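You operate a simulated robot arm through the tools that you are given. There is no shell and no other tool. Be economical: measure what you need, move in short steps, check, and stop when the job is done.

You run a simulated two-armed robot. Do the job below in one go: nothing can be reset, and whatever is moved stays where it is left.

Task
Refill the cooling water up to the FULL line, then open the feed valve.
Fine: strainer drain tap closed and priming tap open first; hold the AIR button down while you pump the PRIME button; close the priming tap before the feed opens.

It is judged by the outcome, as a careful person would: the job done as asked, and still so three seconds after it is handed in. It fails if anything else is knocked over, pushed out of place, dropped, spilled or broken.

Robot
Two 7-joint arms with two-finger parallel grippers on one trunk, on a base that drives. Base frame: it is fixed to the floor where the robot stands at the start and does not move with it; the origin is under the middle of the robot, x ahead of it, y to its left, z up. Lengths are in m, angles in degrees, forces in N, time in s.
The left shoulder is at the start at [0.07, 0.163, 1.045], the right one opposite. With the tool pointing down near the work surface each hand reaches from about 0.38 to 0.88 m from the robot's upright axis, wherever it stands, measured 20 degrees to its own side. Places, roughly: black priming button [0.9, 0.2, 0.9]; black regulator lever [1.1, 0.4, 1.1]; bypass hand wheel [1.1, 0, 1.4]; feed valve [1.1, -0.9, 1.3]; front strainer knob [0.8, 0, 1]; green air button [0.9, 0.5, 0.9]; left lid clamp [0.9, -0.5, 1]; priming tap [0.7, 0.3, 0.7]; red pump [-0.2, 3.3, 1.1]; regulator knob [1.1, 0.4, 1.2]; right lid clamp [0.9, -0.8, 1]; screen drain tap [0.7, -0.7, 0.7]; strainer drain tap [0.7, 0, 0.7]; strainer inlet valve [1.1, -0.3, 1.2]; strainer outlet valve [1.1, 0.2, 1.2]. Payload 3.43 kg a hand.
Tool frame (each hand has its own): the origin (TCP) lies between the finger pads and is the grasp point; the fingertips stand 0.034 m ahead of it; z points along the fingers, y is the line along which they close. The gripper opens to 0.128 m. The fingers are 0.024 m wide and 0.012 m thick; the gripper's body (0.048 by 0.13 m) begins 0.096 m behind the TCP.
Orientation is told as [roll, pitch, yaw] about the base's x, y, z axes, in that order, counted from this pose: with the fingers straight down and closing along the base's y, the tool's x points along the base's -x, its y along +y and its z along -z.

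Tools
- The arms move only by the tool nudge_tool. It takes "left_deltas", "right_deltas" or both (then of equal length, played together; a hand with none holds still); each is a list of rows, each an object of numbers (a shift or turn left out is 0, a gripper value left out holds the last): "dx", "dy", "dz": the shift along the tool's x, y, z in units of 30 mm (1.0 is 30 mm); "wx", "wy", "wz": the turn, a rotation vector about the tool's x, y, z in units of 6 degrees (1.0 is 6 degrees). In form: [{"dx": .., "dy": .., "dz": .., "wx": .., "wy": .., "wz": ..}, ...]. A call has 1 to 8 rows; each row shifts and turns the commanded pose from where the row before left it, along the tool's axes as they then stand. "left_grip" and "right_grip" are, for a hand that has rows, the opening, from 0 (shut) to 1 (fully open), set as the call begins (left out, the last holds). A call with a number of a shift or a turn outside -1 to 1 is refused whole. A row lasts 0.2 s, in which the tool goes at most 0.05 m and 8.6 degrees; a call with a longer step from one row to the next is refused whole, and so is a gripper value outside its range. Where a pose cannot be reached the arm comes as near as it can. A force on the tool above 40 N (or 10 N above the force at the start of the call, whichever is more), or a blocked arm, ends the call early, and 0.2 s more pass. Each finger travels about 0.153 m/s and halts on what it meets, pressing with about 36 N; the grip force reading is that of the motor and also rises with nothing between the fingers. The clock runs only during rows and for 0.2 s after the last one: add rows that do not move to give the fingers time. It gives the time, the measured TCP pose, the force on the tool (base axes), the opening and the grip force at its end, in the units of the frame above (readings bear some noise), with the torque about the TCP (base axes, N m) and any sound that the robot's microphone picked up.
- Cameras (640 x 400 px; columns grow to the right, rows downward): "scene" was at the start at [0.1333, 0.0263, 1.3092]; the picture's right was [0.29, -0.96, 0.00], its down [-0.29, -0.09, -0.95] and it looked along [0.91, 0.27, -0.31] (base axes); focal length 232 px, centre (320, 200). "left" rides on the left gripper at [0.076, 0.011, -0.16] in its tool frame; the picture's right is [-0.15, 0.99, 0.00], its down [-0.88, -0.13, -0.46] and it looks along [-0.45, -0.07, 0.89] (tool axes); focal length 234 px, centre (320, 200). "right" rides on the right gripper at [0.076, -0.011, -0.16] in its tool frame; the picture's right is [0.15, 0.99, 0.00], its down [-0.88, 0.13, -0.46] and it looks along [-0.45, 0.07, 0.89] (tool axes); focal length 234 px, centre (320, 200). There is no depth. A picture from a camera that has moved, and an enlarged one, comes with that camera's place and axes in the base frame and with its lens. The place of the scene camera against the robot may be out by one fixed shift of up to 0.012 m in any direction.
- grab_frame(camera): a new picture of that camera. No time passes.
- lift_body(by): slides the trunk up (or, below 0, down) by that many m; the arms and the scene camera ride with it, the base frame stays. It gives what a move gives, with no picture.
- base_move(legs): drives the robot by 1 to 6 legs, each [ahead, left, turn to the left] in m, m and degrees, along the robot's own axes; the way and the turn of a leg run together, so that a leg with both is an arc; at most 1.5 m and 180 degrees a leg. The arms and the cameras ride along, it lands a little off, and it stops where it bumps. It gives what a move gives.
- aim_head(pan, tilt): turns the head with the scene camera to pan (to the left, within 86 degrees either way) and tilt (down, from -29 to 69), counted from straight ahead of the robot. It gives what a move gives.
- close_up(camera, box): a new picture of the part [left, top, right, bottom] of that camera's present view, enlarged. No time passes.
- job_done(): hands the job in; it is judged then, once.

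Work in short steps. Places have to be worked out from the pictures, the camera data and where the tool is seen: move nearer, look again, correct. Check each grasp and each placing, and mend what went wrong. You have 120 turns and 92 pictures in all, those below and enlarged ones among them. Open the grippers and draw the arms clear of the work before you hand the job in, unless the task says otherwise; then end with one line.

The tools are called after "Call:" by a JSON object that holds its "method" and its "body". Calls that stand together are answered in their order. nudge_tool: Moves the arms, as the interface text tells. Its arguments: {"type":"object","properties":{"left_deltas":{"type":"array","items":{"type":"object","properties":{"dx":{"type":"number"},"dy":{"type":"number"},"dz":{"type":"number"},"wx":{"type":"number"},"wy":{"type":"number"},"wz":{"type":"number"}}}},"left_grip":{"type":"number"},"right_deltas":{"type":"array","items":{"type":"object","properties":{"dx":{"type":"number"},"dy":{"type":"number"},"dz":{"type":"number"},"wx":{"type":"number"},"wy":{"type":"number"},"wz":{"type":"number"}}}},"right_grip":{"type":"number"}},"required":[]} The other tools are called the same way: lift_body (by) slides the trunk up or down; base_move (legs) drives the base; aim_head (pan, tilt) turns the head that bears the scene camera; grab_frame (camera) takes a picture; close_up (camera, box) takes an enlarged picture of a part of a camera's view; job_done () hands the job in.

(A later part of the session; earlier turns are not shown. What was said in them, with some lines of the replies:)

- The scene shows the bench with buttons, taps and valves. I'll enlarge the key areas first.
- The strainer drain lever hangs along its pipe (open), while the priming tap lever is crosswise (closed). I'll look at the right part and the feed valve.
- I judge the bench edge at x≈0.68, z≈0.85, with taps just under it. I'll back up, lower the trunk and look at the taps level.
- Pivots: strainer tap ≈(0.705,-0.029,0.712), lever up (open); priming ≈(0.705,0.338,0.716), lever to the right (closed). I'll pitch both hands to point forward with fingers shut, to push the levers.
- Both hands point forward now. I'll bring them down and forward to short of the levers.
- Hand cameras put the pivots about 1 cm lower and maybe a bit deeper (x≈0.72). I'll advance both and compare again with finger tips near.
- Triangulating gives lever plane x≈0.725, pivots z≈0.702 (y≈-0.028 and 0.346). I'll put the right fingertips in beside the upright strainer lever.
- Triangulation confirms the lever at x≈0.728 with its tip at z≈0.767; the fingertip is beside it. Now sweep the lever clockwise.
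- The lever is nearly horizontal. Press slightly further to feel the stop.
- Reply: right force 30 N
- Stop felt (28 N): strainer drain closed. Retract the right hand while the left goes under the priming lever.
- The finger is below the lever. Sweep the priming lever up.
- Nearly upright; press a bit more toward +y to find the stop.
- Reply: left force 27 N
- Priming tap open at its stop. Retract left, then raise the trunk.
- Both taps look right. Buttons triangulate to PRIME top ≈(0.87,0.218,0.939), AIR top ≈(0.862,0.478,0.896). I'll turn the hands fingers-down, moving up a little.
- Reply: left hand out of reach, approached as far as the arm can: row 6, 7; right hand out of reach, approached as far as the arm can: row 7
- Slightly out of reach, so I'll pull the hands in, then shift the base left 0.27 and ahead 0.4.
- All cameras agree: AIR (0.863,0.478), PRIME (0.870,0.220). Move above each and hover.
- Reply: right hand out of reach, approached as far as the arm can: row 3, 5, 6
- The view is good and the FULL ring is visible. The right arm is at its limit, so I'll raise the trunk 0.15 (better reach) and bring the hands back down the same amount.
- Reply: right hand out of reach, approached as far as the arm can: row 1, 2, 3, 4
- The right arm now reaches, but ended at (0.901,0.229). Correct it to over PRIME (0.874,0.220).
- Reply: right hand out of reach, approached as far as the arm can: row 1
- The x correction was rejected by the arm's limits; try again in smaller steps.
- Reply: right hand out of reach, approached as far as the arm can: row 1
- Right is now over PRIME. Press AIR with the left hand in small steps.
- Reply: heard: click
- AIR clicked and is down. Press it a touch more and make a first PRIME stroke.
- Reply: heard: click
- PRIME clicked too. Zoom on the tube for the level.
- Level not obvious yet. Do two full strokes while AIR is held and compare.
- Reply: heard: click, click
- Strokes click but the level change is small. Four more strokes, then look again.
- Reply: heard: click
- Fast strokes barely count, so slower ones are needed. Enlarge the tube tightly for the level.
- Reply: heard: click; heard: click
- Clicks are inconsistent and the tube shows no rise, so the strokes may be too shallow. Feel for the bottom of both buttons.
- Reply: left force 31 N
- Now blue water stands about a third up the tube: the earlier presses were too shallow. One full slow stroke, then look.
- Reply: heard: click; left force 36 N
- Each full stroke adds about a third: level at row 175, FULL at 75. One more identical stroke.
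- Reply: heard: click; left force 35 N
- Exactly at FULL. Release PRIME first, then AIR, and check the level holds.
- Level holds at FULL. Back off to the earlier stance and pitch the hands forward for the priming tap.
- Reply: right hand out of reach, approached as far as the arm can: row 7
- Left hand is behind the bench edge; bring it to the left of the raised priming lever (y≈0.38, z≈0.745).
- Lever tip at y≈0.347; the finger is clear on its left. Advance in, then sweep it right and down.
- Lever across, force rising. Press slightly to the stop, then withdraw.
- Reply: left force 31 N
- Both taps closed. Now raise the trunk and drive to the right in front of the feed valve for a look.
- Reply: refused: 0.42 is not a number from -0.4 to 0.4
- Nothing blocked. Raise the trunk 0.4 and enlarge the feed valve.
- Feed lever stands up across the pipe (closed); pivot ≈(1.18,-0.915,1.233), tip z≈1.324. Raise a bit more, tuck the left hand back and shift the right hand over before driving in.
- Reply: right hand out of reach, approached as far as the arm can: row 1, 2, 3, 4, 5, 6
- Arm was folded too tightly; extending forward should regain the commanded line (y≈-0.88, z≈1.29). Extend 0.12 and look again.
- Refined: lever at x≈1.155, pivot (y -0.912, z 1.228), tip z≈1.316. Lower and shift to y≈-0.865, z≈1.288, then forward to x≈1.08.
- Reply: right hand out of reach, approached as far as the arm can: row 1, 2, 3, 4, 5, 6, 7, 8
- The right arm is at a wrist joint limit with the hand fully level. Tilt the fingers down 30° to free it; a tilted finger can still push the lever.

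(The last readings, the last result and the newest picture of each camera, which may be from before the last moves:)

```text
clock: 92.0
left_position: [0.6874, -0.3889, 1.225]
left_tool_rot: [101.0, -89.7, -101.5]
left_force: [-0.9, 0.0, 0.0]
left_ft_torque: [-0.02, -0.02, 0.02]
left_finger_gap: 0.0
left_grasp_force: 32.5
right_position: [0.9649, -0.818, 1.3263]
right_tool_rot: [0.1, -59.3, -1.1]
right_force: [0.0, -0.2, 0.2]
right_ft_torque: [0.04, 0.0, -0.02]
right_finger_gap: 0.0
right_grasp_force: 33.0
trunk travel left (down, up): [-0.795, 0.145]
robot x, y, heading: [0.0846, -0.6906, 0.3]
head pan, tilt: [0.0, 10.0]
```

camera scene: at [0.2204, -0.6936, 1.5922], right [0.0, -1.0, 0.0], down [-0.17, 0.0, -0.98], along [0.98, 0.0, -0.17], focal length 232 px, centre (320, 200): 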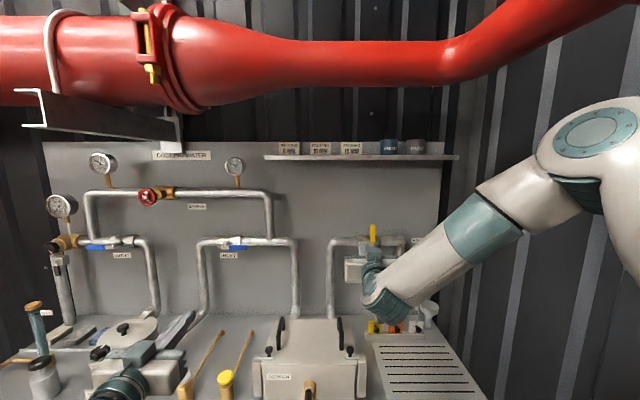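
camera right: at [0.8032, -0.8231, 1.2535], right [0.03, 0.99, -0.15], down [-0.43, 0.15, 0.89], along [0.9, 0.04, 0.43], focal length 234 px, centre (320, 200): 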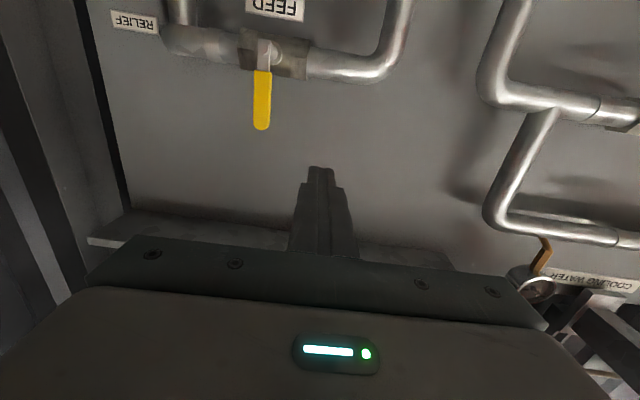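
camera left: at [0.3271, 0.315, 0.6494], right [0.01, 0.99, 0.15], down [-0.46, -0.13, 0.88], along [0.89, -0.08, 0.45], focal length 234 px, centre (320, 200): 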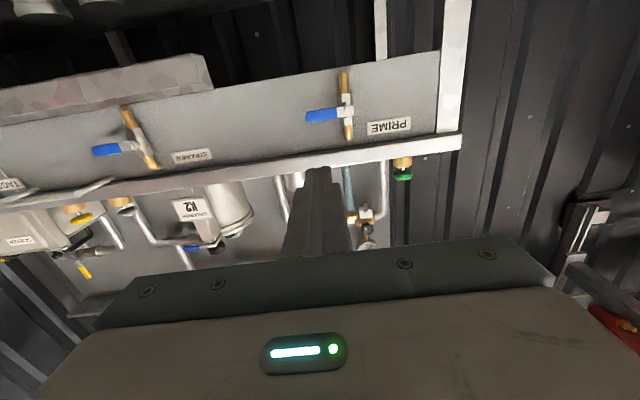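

Freed. Now shift sideways toward y≈-0.865.

Call:
{"method": "nudge_tool", "body": {"right_deltas": [{"dy": -0.5}, {"dy": -0.5}, {"dy": -0.5}, {}]}}

```text
clock: 93.0
left_position: [0.6869, -0.388, 1.2247]
left_tool_rot: [102.7, -89.8, -103.2]
left_force: [-0.6, -0.3, -0.5]
left_ft_torque: [-0.03, 0.0, 0.02]
left_finger_gap: 0.0
left_grasp_force: 32.9
right_position: [0.9633, -0.8629, 1.3251]
right_tool_rot: [-0.1, -59.1, -1.1]
right_force: [0.1, -0.5, -0.5]
right_ft_torque: [0.03, 0.0, 0.0]
right_finger_gap: 0.0
right_grasp_force: 33.1
trunk travel left (down, up): [-0.795, 0.145]
robot x, y, heading: [0.0892, -0.6931, -0.0]
head pan, tilt: [0.0, 10.0]
```

Good. Advance toward the lever, staying to its left, and look.

Call:
{"method": "nudge_tool", "body": {"right_deltas": [{"dx": -0.34, "dz": 0.93}, {"dx": -0.34, "dz": 0.93}, {"dx": -0.34, "dz": 0.93}, {"dx": -0.34, "dz": 0.93}, {}]}}

Call:
{"method": "grab_frame", "body": {"camera": "right"}}

Call:
{"method": "close_up", "body": {"camera": "scene", "box": [320, 190, 460, 330]}}

```text
clock: 94.2
left_position: [0.6861, -0.389, 1.2272]
left_tool_rot: [109.4, -89.6, -110.0]
left_force: [-0.6, -0.7, 0.7]
left_ft_torque: [0.02, -0.01, -0.01]
left_finger_gap: 0.0
left_grasp_force: 32.7
right_position: [1.0789, -0.8661, 1.3049]
right_tool_rot: [0.0, -59.3, -1.1]
right_force: [-0.5, 0.5, 0.2]
right_ft_torque: [0.01, 0.0, 0.01]
right_finger_gap: 0.0
right_grasp_force: 32.7
trunk travel left (down, up): [-0.795, 0.145]
robot x, y, heading: [0.082, -0.695, 0.1]
head pan, tilt: [0.0, 10.0]
```

```text
33 pictures are left
camera right: at [0.9029, -0.8729, 1.3204], right [-0.06, 0.99, -0.13], down [0.06, 0.13, 0.99], along [1.0, 0.05, -0.07], focal length 234 px, centre (320, 200)
```

right: 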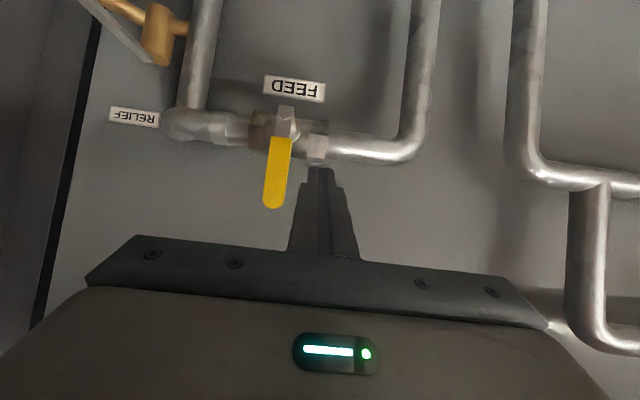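

```text
2.86 times, centred on (390, 260) of scene
camera zoom: at [0.2203, -0.6943, 1.5921], right [0.0, -1.0, 0.0], down [-0.17, 0.0, -0.98], along [0.98, 0.0, -0.17], focal length 662 px, centre (120, 29)
```

zoom: 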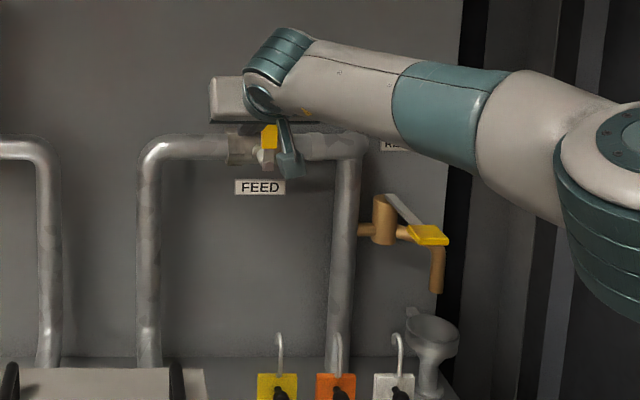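

Lever measured at y≈-0.909, pivot z≈1.227, tip z≈1.317. Enlarge to see any stop or lock by the handle.

Call:
{"method": "close_up", "body": {"camera": "right", "box": [230, 70, 370, 220]}}

```text
2.67 times, centred on (300, 145) of right
camera zoom: at [0.9029, -0.8729, 1.3204], right [-0.06, 0.99, -0.13], down [0.06, 0.13, 0.99], along [1.0, 0.05, -0.07], focal length 624 px, centre (373, 347)
```

zoom: 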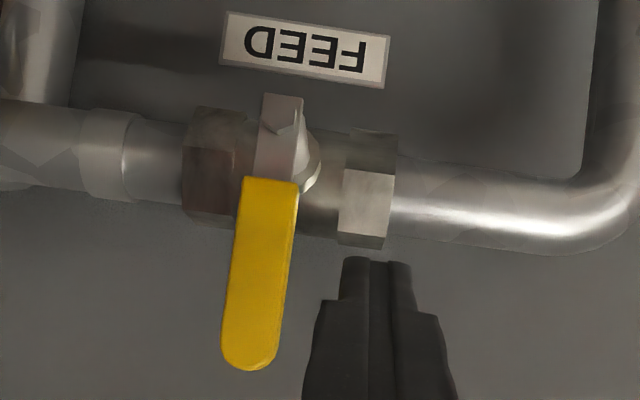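

Just hex fittings, no lock. Advance the tip to the lever depth (x≈1.163), still left of it.

Call:
{"method": "nudge_tool", "body": {"right_deltas": [{"dx": -0.46, "dz": 0.79}, {"dx": -0.46, "dz": 0.79}, {}]}}

Call:
{"method": "grab_frame", "body": {"camera": "right"}}

```text
clock: 95.0
left_position: [0.6868, -0.3905, 1.2253]
left_tool_rot: [106.4, -89.7, -106.8]
left_force: [-0.8, -0.7, 0.4]
left_ft_torque: [0.02, -0.03, 0.02]
left_finger_gap: 0.0001
left_grasp_force: 32.7
right_position: [1.1127, -0.8697, 1.3012]
right_tool_rot: [0.2, -59.3, -1.3]
right_force: [0.6, -0.8, 0.7]
right_ft_torque: [0.0, 0.0, 0.01]
right_finger_gap: 0.0001
right_grasp_force: 32.3
right hand out of reach, approached as far as the arm can: row 2
trunk travel left (down, up): [-0.795, 0.145]
robot x, y, heading: [0.0861, -0.6946, -0.1]
head pan, tilt: [0.0, 10.0]
```

```text
30 pictures are left
camera right: at [0.9376, -0.8767, 1.3175], right [-0.05, 0.99, -0.12], down [0.06, 0.13, 0.99], along [1.0, 0.05, -0.07], focal length 234 px, centre (320, 200)
```

right: 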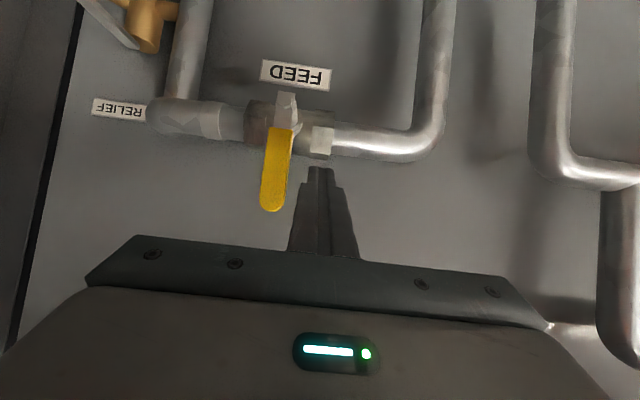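

The tip is at x≈1.142 and the arm is at its reach limit. Pull back 0.05 and drive the base 0.08 forward.

Call:
{"method": "nudge_tool", "body": {"right_deltas": [{"dx": 0.42, "dz": -0.72}, {"dx": 0.42, "dz": -0.72}, {}]}}

Call:
{"method": "base_move", "body": {"legs": [[0.08, 0, 0]]}}

Call:
{"method": "grab_frame", "body": {"camera": "right"}}

```text
clock: 95.8
left_position: [0.6883, -0.3876, 1.224]
left_tool_rot: [88.7, -89.8, -89.2]
left_force: [-0.1, 0.1, -0.2]
left_ft_torque: [0.0, -0.03, 0.0]
left_finger_gap: 0.0001
left_grasp_force: 33.2
right_position: [1.0646, -0.8643, 1.2996]
right_tool_rot: [-0.3, -59.2, -1.0]
right_force: [-0.8, -0.1, -0.6]
right_ft_torque: [0.0, 0.02, 0.0]
right_finger_gap: 0.0
right_grasp_force: 33.5
trunk travel left (down, up): [-0.795, 0.145]
robot x, y, heading: [0.0868, -0.6929, 0.0]
head pan, tilt: [0.0, 10.0]
```

```text
clock: 96.8
left_position: [0.764, -0.3884, 1.2258]
left_tool_rot: [118.2, -89.8, -118.9]
left_force: [0.5, 0.4, -0.9]
left_ft_torque: [-0.02, 0.0, -0.02]
left_finger_gap: 0.0002
left_grasp_force: 32.9
right_position: [1.1409, -0.8646, 1.3027]
right_tool_rot: [-0.1, -59.2, -1.1]
right_force: [-0.4, 0.8, 0.9]
right_ft_torque: [-0.01, 0.01, 0.01]
right_finger_gap: 0.0001
right_grasp_force: 33.1
trunk travel left (down, up): [-0.795, 0.145]
robot x, y, heading: [0.1605, -0.6923, -0.2]
head pan, tilt: [0.0, 10.0]
```

```text
29 pictures are left
camera right: at [0.9652, -0.8724, 1.3187], right [-0.06, 0.99, -0.13], down [0.06, 0.13, 0.99], along [1.0, 0.05, -0.07], focal length 234 px, centre (320, 200)
```

right: 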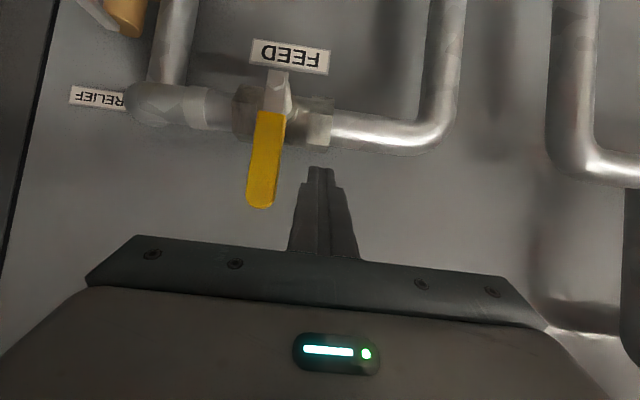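

Tip is now at x≈1.170, beside the lever. Push right slightly and see whether the lever follows.

Call:
{"method": "nudge_tool", "body": {"right_deltas": [{"dy": -0.4}, {"dy": -0.4}, {"dy": -0.4}, {"dy": -0.3}, {}]}}

Call:
{"method": "grab_frame", "body": {"camera": "right"}}

```text
clock: 98.0
left_position: [0.766, -0.3888, 1.2243]
left_tool_rot: [102.1, -89.8, -102.6]
left_force: [0.1, 0.5, 0.2]
left_ft_torque: [-0.02, 0.0, -0.01]
left_finger_gap: 0.0
left_grasp_force: 32.9
right_position: [1.142, -0.9122, 1.3013]
right_tool_rot: [-0.1, -59.2, -1.0]
right_force: [-0.1, 0.1, 0.7]
right_ft_torque: [-0.04, -0.01, 0.01]
right_finger_gap: 0.0001
right_grasp_force: 33.0
trunk travel left (down, up): [-0.795, 0.145]
robot x, y, heading: [0.1627, -0.691, -0.2]
head pan, tilt: [0.0, 10.0]
```

```text
28 pictures are left
camera right: at [0.9659, -0.9174, 1.3178], right [-0.06, 0.99, -0.13], down [0.06, 0.13, 0.99], along [1.0, 0.05, -0.07], focal length 234 px, centre (320, 200)
```

right: 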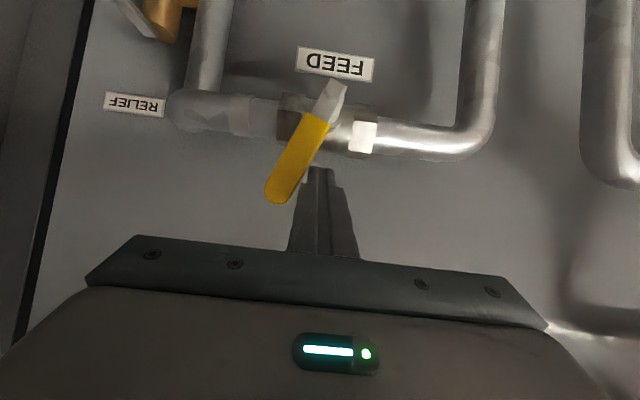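

The lever follows freely clockwise. Continue the arc to bring it along the pipe.

Call:
{"method": "nudge_tool", "body": {"right_deltas": [{"dy": -0.487, "dx": 0.081, "dz": 0.047}, {"dy": -0.447, "dx": 0.185, "dz": 0.107}, {"dy": -0.38, "dx": 0.28, "dz": 0.162}, {"dy": -0.28, "dx": 0.352, "dz": 0.203}, {"dy": -0.093, "dx": 0.185, "dz": 0.107}, {}]}}

Call:
{"method": "grab_frame", "body": {"camera": "right"}}

```text
clock: 99.4
left_position: [0.7661, -0.3873, 1.2243]
left_tool_rot: [102.1, -89.8, -102.6]
left_force: [0.0, 0.8, 0.0]
left_ft_torque: [-0.03, -0.03, -0.01]
left_finger_gap: 0.0002
left_grasp_force: 32.4
right_position: [1.1408, -0.962, 1.2641]
right_tool_rot: [0.0, -59.2, -1.1]
right_force: [0.4, -0.3, 0.2]
right_ft_torque: [0.03, -0.01, -0.02]
right_finger_gap: 0.0
right_grasp_force: 33.0
trunk travel left (down, up): [-0.795, 0.145]
robot x, y, heading: [0.1678, -0.6985, 0.1]
head pan, tilt: [0.0, 10.0]
```

```text
27 pictures are left
camera right: at [0.9645, -0.9679, 1.2798], right [-0.06, 0.99, -0.13], down [0.06, 0.13, 0.99], along [1.0, 0.05, -0.07], focal length 234 px, centre (320, 200)
```

right: 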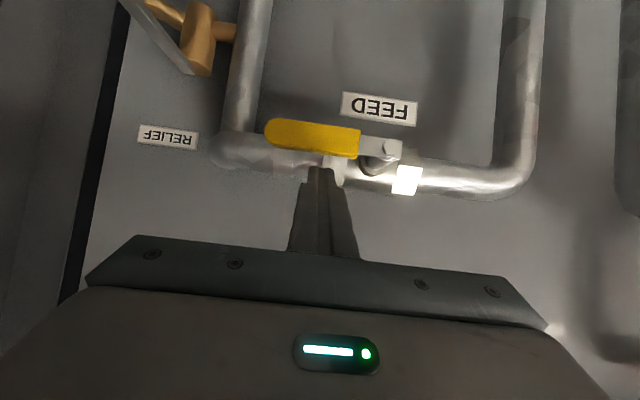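

The lever lies along the pipe. Press down gently to confirm the stop.

Call:
{"method": "nudge_tool", "body": {"right_deltas": [{"dx": 0.12, "dz": 0.07}, {"dx": 0.12, "dz": 0.07}, {"dx": 0.12, "dz": 0.07}, {}]}}

Call:
{"method": "grab_frame", "body": {"camera": "right"}}

```text
clock: 100.4
left_position: [0.7649, -0.3894, 1.2238]
left_tool_rot: [102.5, -89.7, -102.9]
left_force: [-0.2, -0.2, 0.0]
left_ft_torque: [-0.03, -0.01, 0.0]
left_finger_gap: 0.0
left_grasp_force: 32.9
right_position: [1.1402, -0.9602, 1.2515]
right_tool_rot: [0.0, -59.3, -1.1]
right_force: [-0.2, 0.2, 1.0]
right_ft_torque: [0.03, -0.04, 0.01]
right_finger_gap: 0.0
right_grasp_force: 32.9
trunk travel left (down, up): [-0.795, 0.145]
robot x, y, heading: [0.1631, -0.6939, -0.1]
head pan, tilt: [0.0, 10.0]
```

```text
26 pictures are left
camera right: at [0.9646, -0.9685, 1.2675], right [-0.06, 0.99, -0.13], down [0.06, 0.13, 0.99], along [1.0, 0.05, -0.07], focal length 234 px, centre (320, 200)
```

right: 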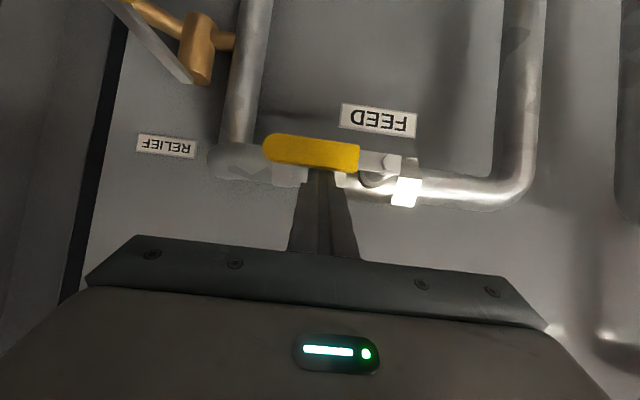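

Just touching now. Press a few mm more to feel the end stop.

Call:
{"method": "nudge_tool", "body": {"right_deltas": [{"dx": 0.1, "dz": 0.06}, {"dx": 0.1, "dz": 0.06}, {"dx": 0.1, "dz": 0.06}, {}]}}

Call:
{"method": "grab_frame", "body": {"camera": "right"}}

```text
clock: 101.5
left_position: [0.7648, -0.3887, 1.2224]
left_tool_rot: [107.9, -89.9, -108.4]
left_force: [0.3, 0.8, -1.0]
left_ft_torque: [0.0, -0.02, 0.02]
left_finger_gap: 0.0
left_grasp_force: 33.4
right_position: [1.1415, -0.9622, 1.2505]
right_tool_rot: [0.2, -60.2, -1.2]
right_force: [1.7, -0.4, 6.6]
right_ft_torque: [-0.03, -0.09, 0.03]
right_finger_gap: 0.0001
right_grasp_force: 33.5
trunk travel left (down, up): [-0.795, 0.145]
robot x, y, heading: [0.1624, -0.6928, 0.0]
head pan, tilt: [0.0, 10.0]
stopped in row 4 (right hand): the force on the tool passed its limit at 41 N (the readings are from after the stop); the commanded pose is now the measured one
```

```text
25 pictures are left
camera right: at [0.9659, -0.969, 1.2636], right [-0.06, 0.99, -0.13], down [0.05, 0.13, 0.99], along [1.0, 0.05, -0.05], focal length 234 px, centre (320, 200)
```

right: 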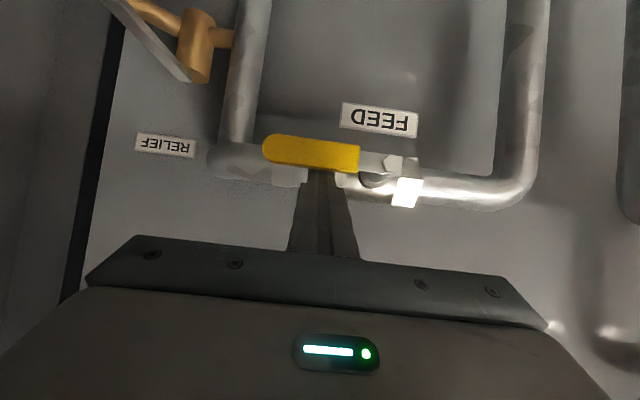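

End stop felt: feed is open. Withdraw the hand and drive back.

Call:
{"method": "nudge_tool", "body": {"right_deltas": [{"dx": -0.43, "dz": -0.25}, {"dx": -0.43, "dz": -0.25}, {"dx": 0.5, "dz": -0.86}, {"dx": 0.5, "dz": -0.86}, {"dx": 0.5, "dz": -0.86}, {"dx": 0.5, "dz": -0.86}]}}

Call:
{"method": "base_move", "body": {"legs": [[-0.45, 0, 0], [0, 0.4, 0]]}}

Call:
{"method": "nudge_tool", "body": {"left_deltas": [{}, {}, {}], "right_deltas": [{}, {}, {}], "left_grip": 1, "right_grip": 1}}

Call:
{"method": "aim_head", "body": {"pan": 0, "tilt": 20}}

Call:
{"method": "grab_frame", "body": {"camera": "scene"}}

```text
clock: 102.9
left_position: [0.7652, -0.3901, 1.2246]
left_tool_rot: [109.9, -89.7, -110.5]
left_force: [0.3, -1.0, 0.1]
left_ft_torque: [0.02, 0.03, 0.01]
left_finger_gap: 0.0001
left_grasp_force: 33.2
right_position: [1.0212, -0.9612, 1.2783]
right_tool_rot: [0.3, -60.0, -1.3]
right_force: [0.2, -0.3, -0.2]
right_ft_torque: [0.03, -0.01, 0.0]
right_finger_gap: 0.0
right_grasp_force: 32.9
trunk travel left (down, up): [-0.795, 0.145]
robot x, y, heading: [0.1609, -0.6881, -0.2]
head pan, tilt: [0.0, 10.0]
```

```text
clock: 107.7
left_position: [0.3131, 0.0146, 1.2238]
left_tool_rot: [100.7, -89.7, -101.4]
left_force: [-0.4, 0.5, 0.3]
left_ft_torque: [0.02, 0.02, -0.02]
left_finger_gap: 0.0
left_grasp_force: 32.9
right_position: [0.5692, -0.5563, 1.278]
right_tool_rot: [0.2, -59.9, -1.3]
right_force: [1.3, -0.2, -0.5]
right_ft_torque: [-0.03, 0.02, 0.0]
right_finger_gap: 0.0
right_grasp_force: 32.7
trunk travel left (down, up): [-0.795, 0.145]
robot x, y, heading: [-0.2893, -0.291, 0.1]
head pan, tilt: [0.0, 10.0]
```

```text
clock: 108.5
left_position: [0.3124, 0.0156, 1.2241]
left_tool_rot: [103.3, -89.8, -103.8]
left_force: [-0.5, -0.5, -1.0]
left_ft_torque: [0.0, 0.01, 0.03]
left_finger_gap: 0.128
left_grasp_force: 0.1
right_position: [0.5686, -0.5553, 1.2777]
right_tool_rot: [0.1, -59.9, -1.3]
right_force: [0.3, -0.3, -0.5]
right_ft_torque: [0.01, -0.03, 0.01]
right_finger_gap: 0.1281
right_grasp_force: 0.0
trunk travel left (down, up): [-0.795, 0.145]
robot x, y, heading: [-0.2889, -0.2873, -0.0]
head pan, tilt: [0.0, 10.0]
```

```text
clock: 109.2
left_position: [0.3121, 0.015, 1.2239]
left_tool_rot: [102.7, -89.7, -103.2]
left_force: [0.1, -0.4, -0.5]
left_ft_torque: [0.0, -0.01, 0.01]
left_finger_gap: 0.1281
left_grasp_force: 0.0
right_position: [0.5697, -0.5555, 1.2784]
right_tool_rot: [0.1, -59.9, -1.2]
right_force: [0.1, 0.0, 0.7]
right_ft_torque: [0.02, 0.01, 0.0]
right_finger_gap: 0.1285
right_grasp_force: 0.0
trunk travel left (down, up): [-0.795, 0.145]
robot x, y, heading: [-0.2915, -0.2865, -0.1]
head pan, tilt: [0.0, 20.0]
```

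```text
24 pictures are left
camera scene: at [-0.1529, -0.2898, 1.5758], right [0.0, -1.0, 0.0], down [-0.34, 0.0, -0.94], along [0.94, 0.0, -0.34], focal length 232 px, centre (320, 200)
```

scene: 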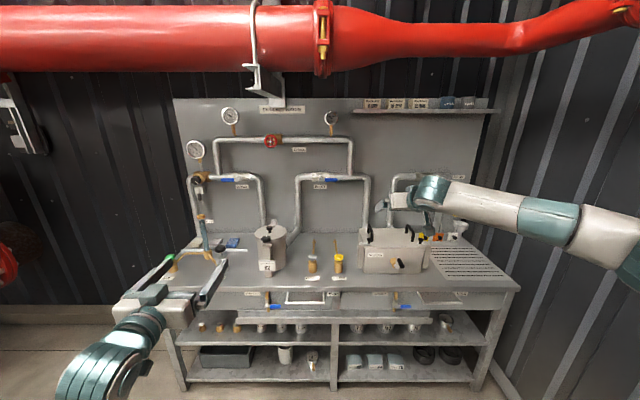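

Check the tube level, taps and gauges in enlargements.

Call:
{"method": "close_up", "body": {"camera": "scene", "box": [160, 190, 290, 310]}}

Call:
{"method": "close_up", "body": {"camera": "scene", "box": [370, 160, 500, 260]}}

```text
3.33 times, centred on (225, 250) of scene
camera zoom: at [-0.1529, -0.2898, 1.5758], right [0.0, -1.0, 0.0], down [-0.34, 0.0, -0.94], along [0.94, 0.0, -0.34], focal length 773 px, centre (637, 33)
```

zoom: 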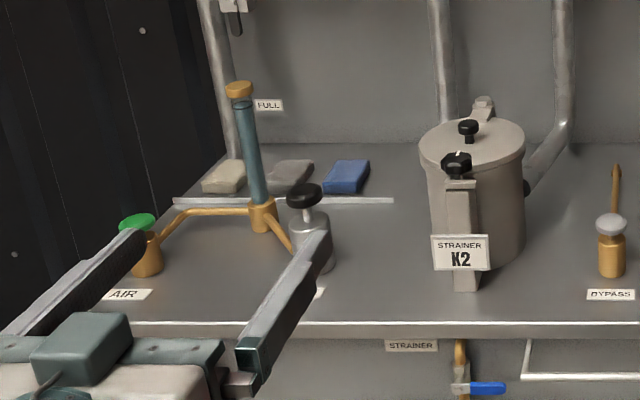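

```text
4.00 times, centred on (435, 210) of scene
camera zoom: at [-0.1529, -0.2898, 1.5758], right [0.0, -1.0, 0.0], down [-0.34, 0.0, -0.94], along [0.94, 0.0, -0.34], focal length 927 px, centre (-140, 160)
```

zoom: 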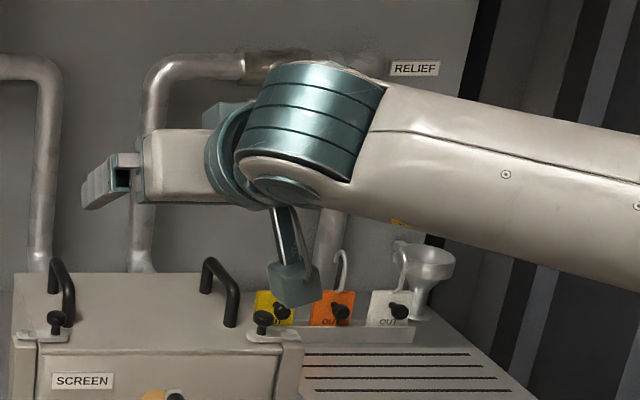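

Level still at FULL. Shift the base left for a clear look at the feed lever and priming tap.

Call:
{"method": "base_move", "body": {"legs": [[-0.15, 0.35, 0]]}}

Call:
{"method": "grab_frame", "body": {"camera": "scene"}}

Call:
{"method": "close_up", "body": {"camera": "scene", "box": [400, 150, 520, 240]}}

Call:
{"method": "close_up", "body": {"camera": "scene", "box": [220, 180, 400, 320]}}

```text
clock: 111.6
left_position: [0.1646, 0.3633, 1.2236]
left_tool_rot: [99.4, -89.7, -100.1]
left_force: [0.0, 0.6, -0.6]
left_ft_torque: [0.0, -0.01, 0.01]
left_finger_gap: 0.1278
left_grasp_force: 0.0
right_position: [0.4181, -0.2091, 1.2776]
right_tool_rot: [0.2, -59.8, -1.4]
right_force: [-0.5, 0.2, 0.2]
right_ft_torque: [-0.01, -0.01, 0.0]
right_finger_gap: 0.128
right_grasp_force: 0.0
trunk travel left (down, up): [-0.795, 0.145]
robot x, y, heading: [-0.4391, 0.0609, 0.1]
head pan, tilt: [0.0, 20.0]
```

```text
21 pictures are left
camera scene: at [-0.3024, 0.0598, 1.5757], right [0.0, -1.0, 0.0], down [-0.34, 0.0, -0.94], along [0.94, 0.0, -0.34], focal length 232 px, centre (320, 200)
```

scene: 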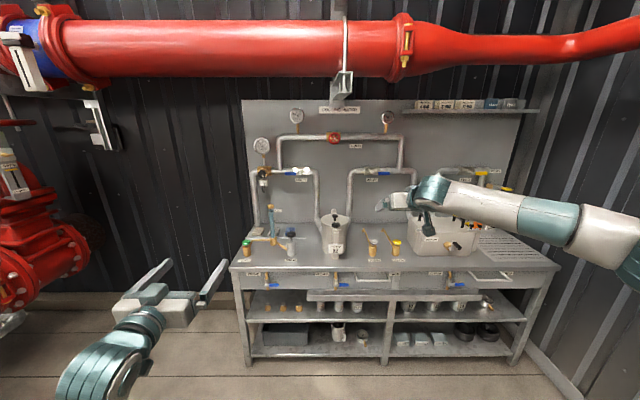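

```text
4.44 times, centred on (460, 195) of scene
camera zoom: at [-0.3024, 0.0598, 1.5757], right [0.0, -1.0, 0.0], down [-0.34, 0.0, -0.94], along [0.94, 0.0, -0.34], focal length 1030 px, centre (-302, 222)
```

zoom: 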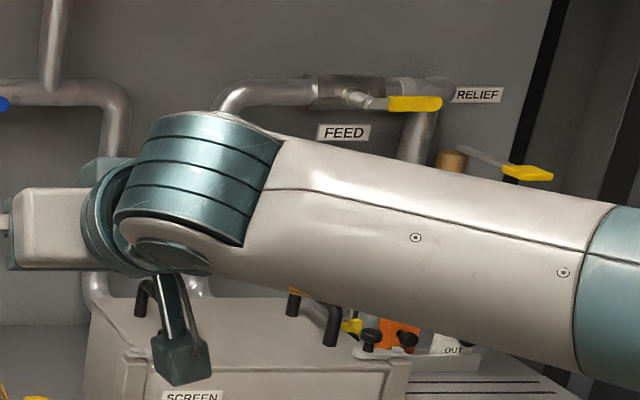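

```text
2.86 times, centred on (310, 250) of scene
camera zoom: at [-0.3024, 0.0598, 1.5757], right [0.0, -1.0, 0.0], down [-0.34, 0.0, -0.94], along [0.94, 0.0, -0.34], focal length 662 px, centre (349, 57)
```

zoom: 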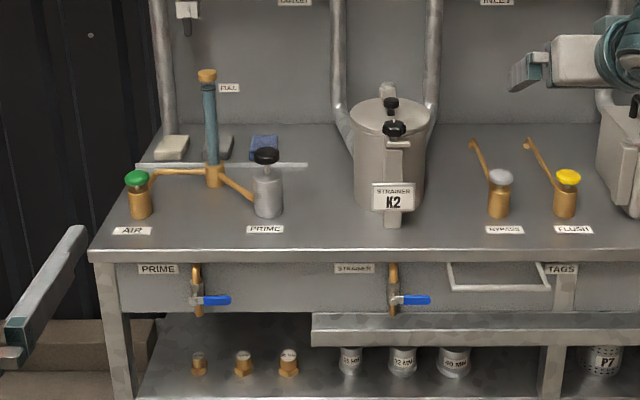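

Everything checks out: the level is at FULL, both taps are closed, the feed lever lies along its pipe, nothing else has moved, and the grippers are open and clear. Handing in.

Call:
{"method": "job_done", "body": {}}

```text
The job is handed in.
```

The cooling water is filled to the FULL line and the feed valve is open; the strainer drain tap and priming tap are both closed, and the job is handed in.
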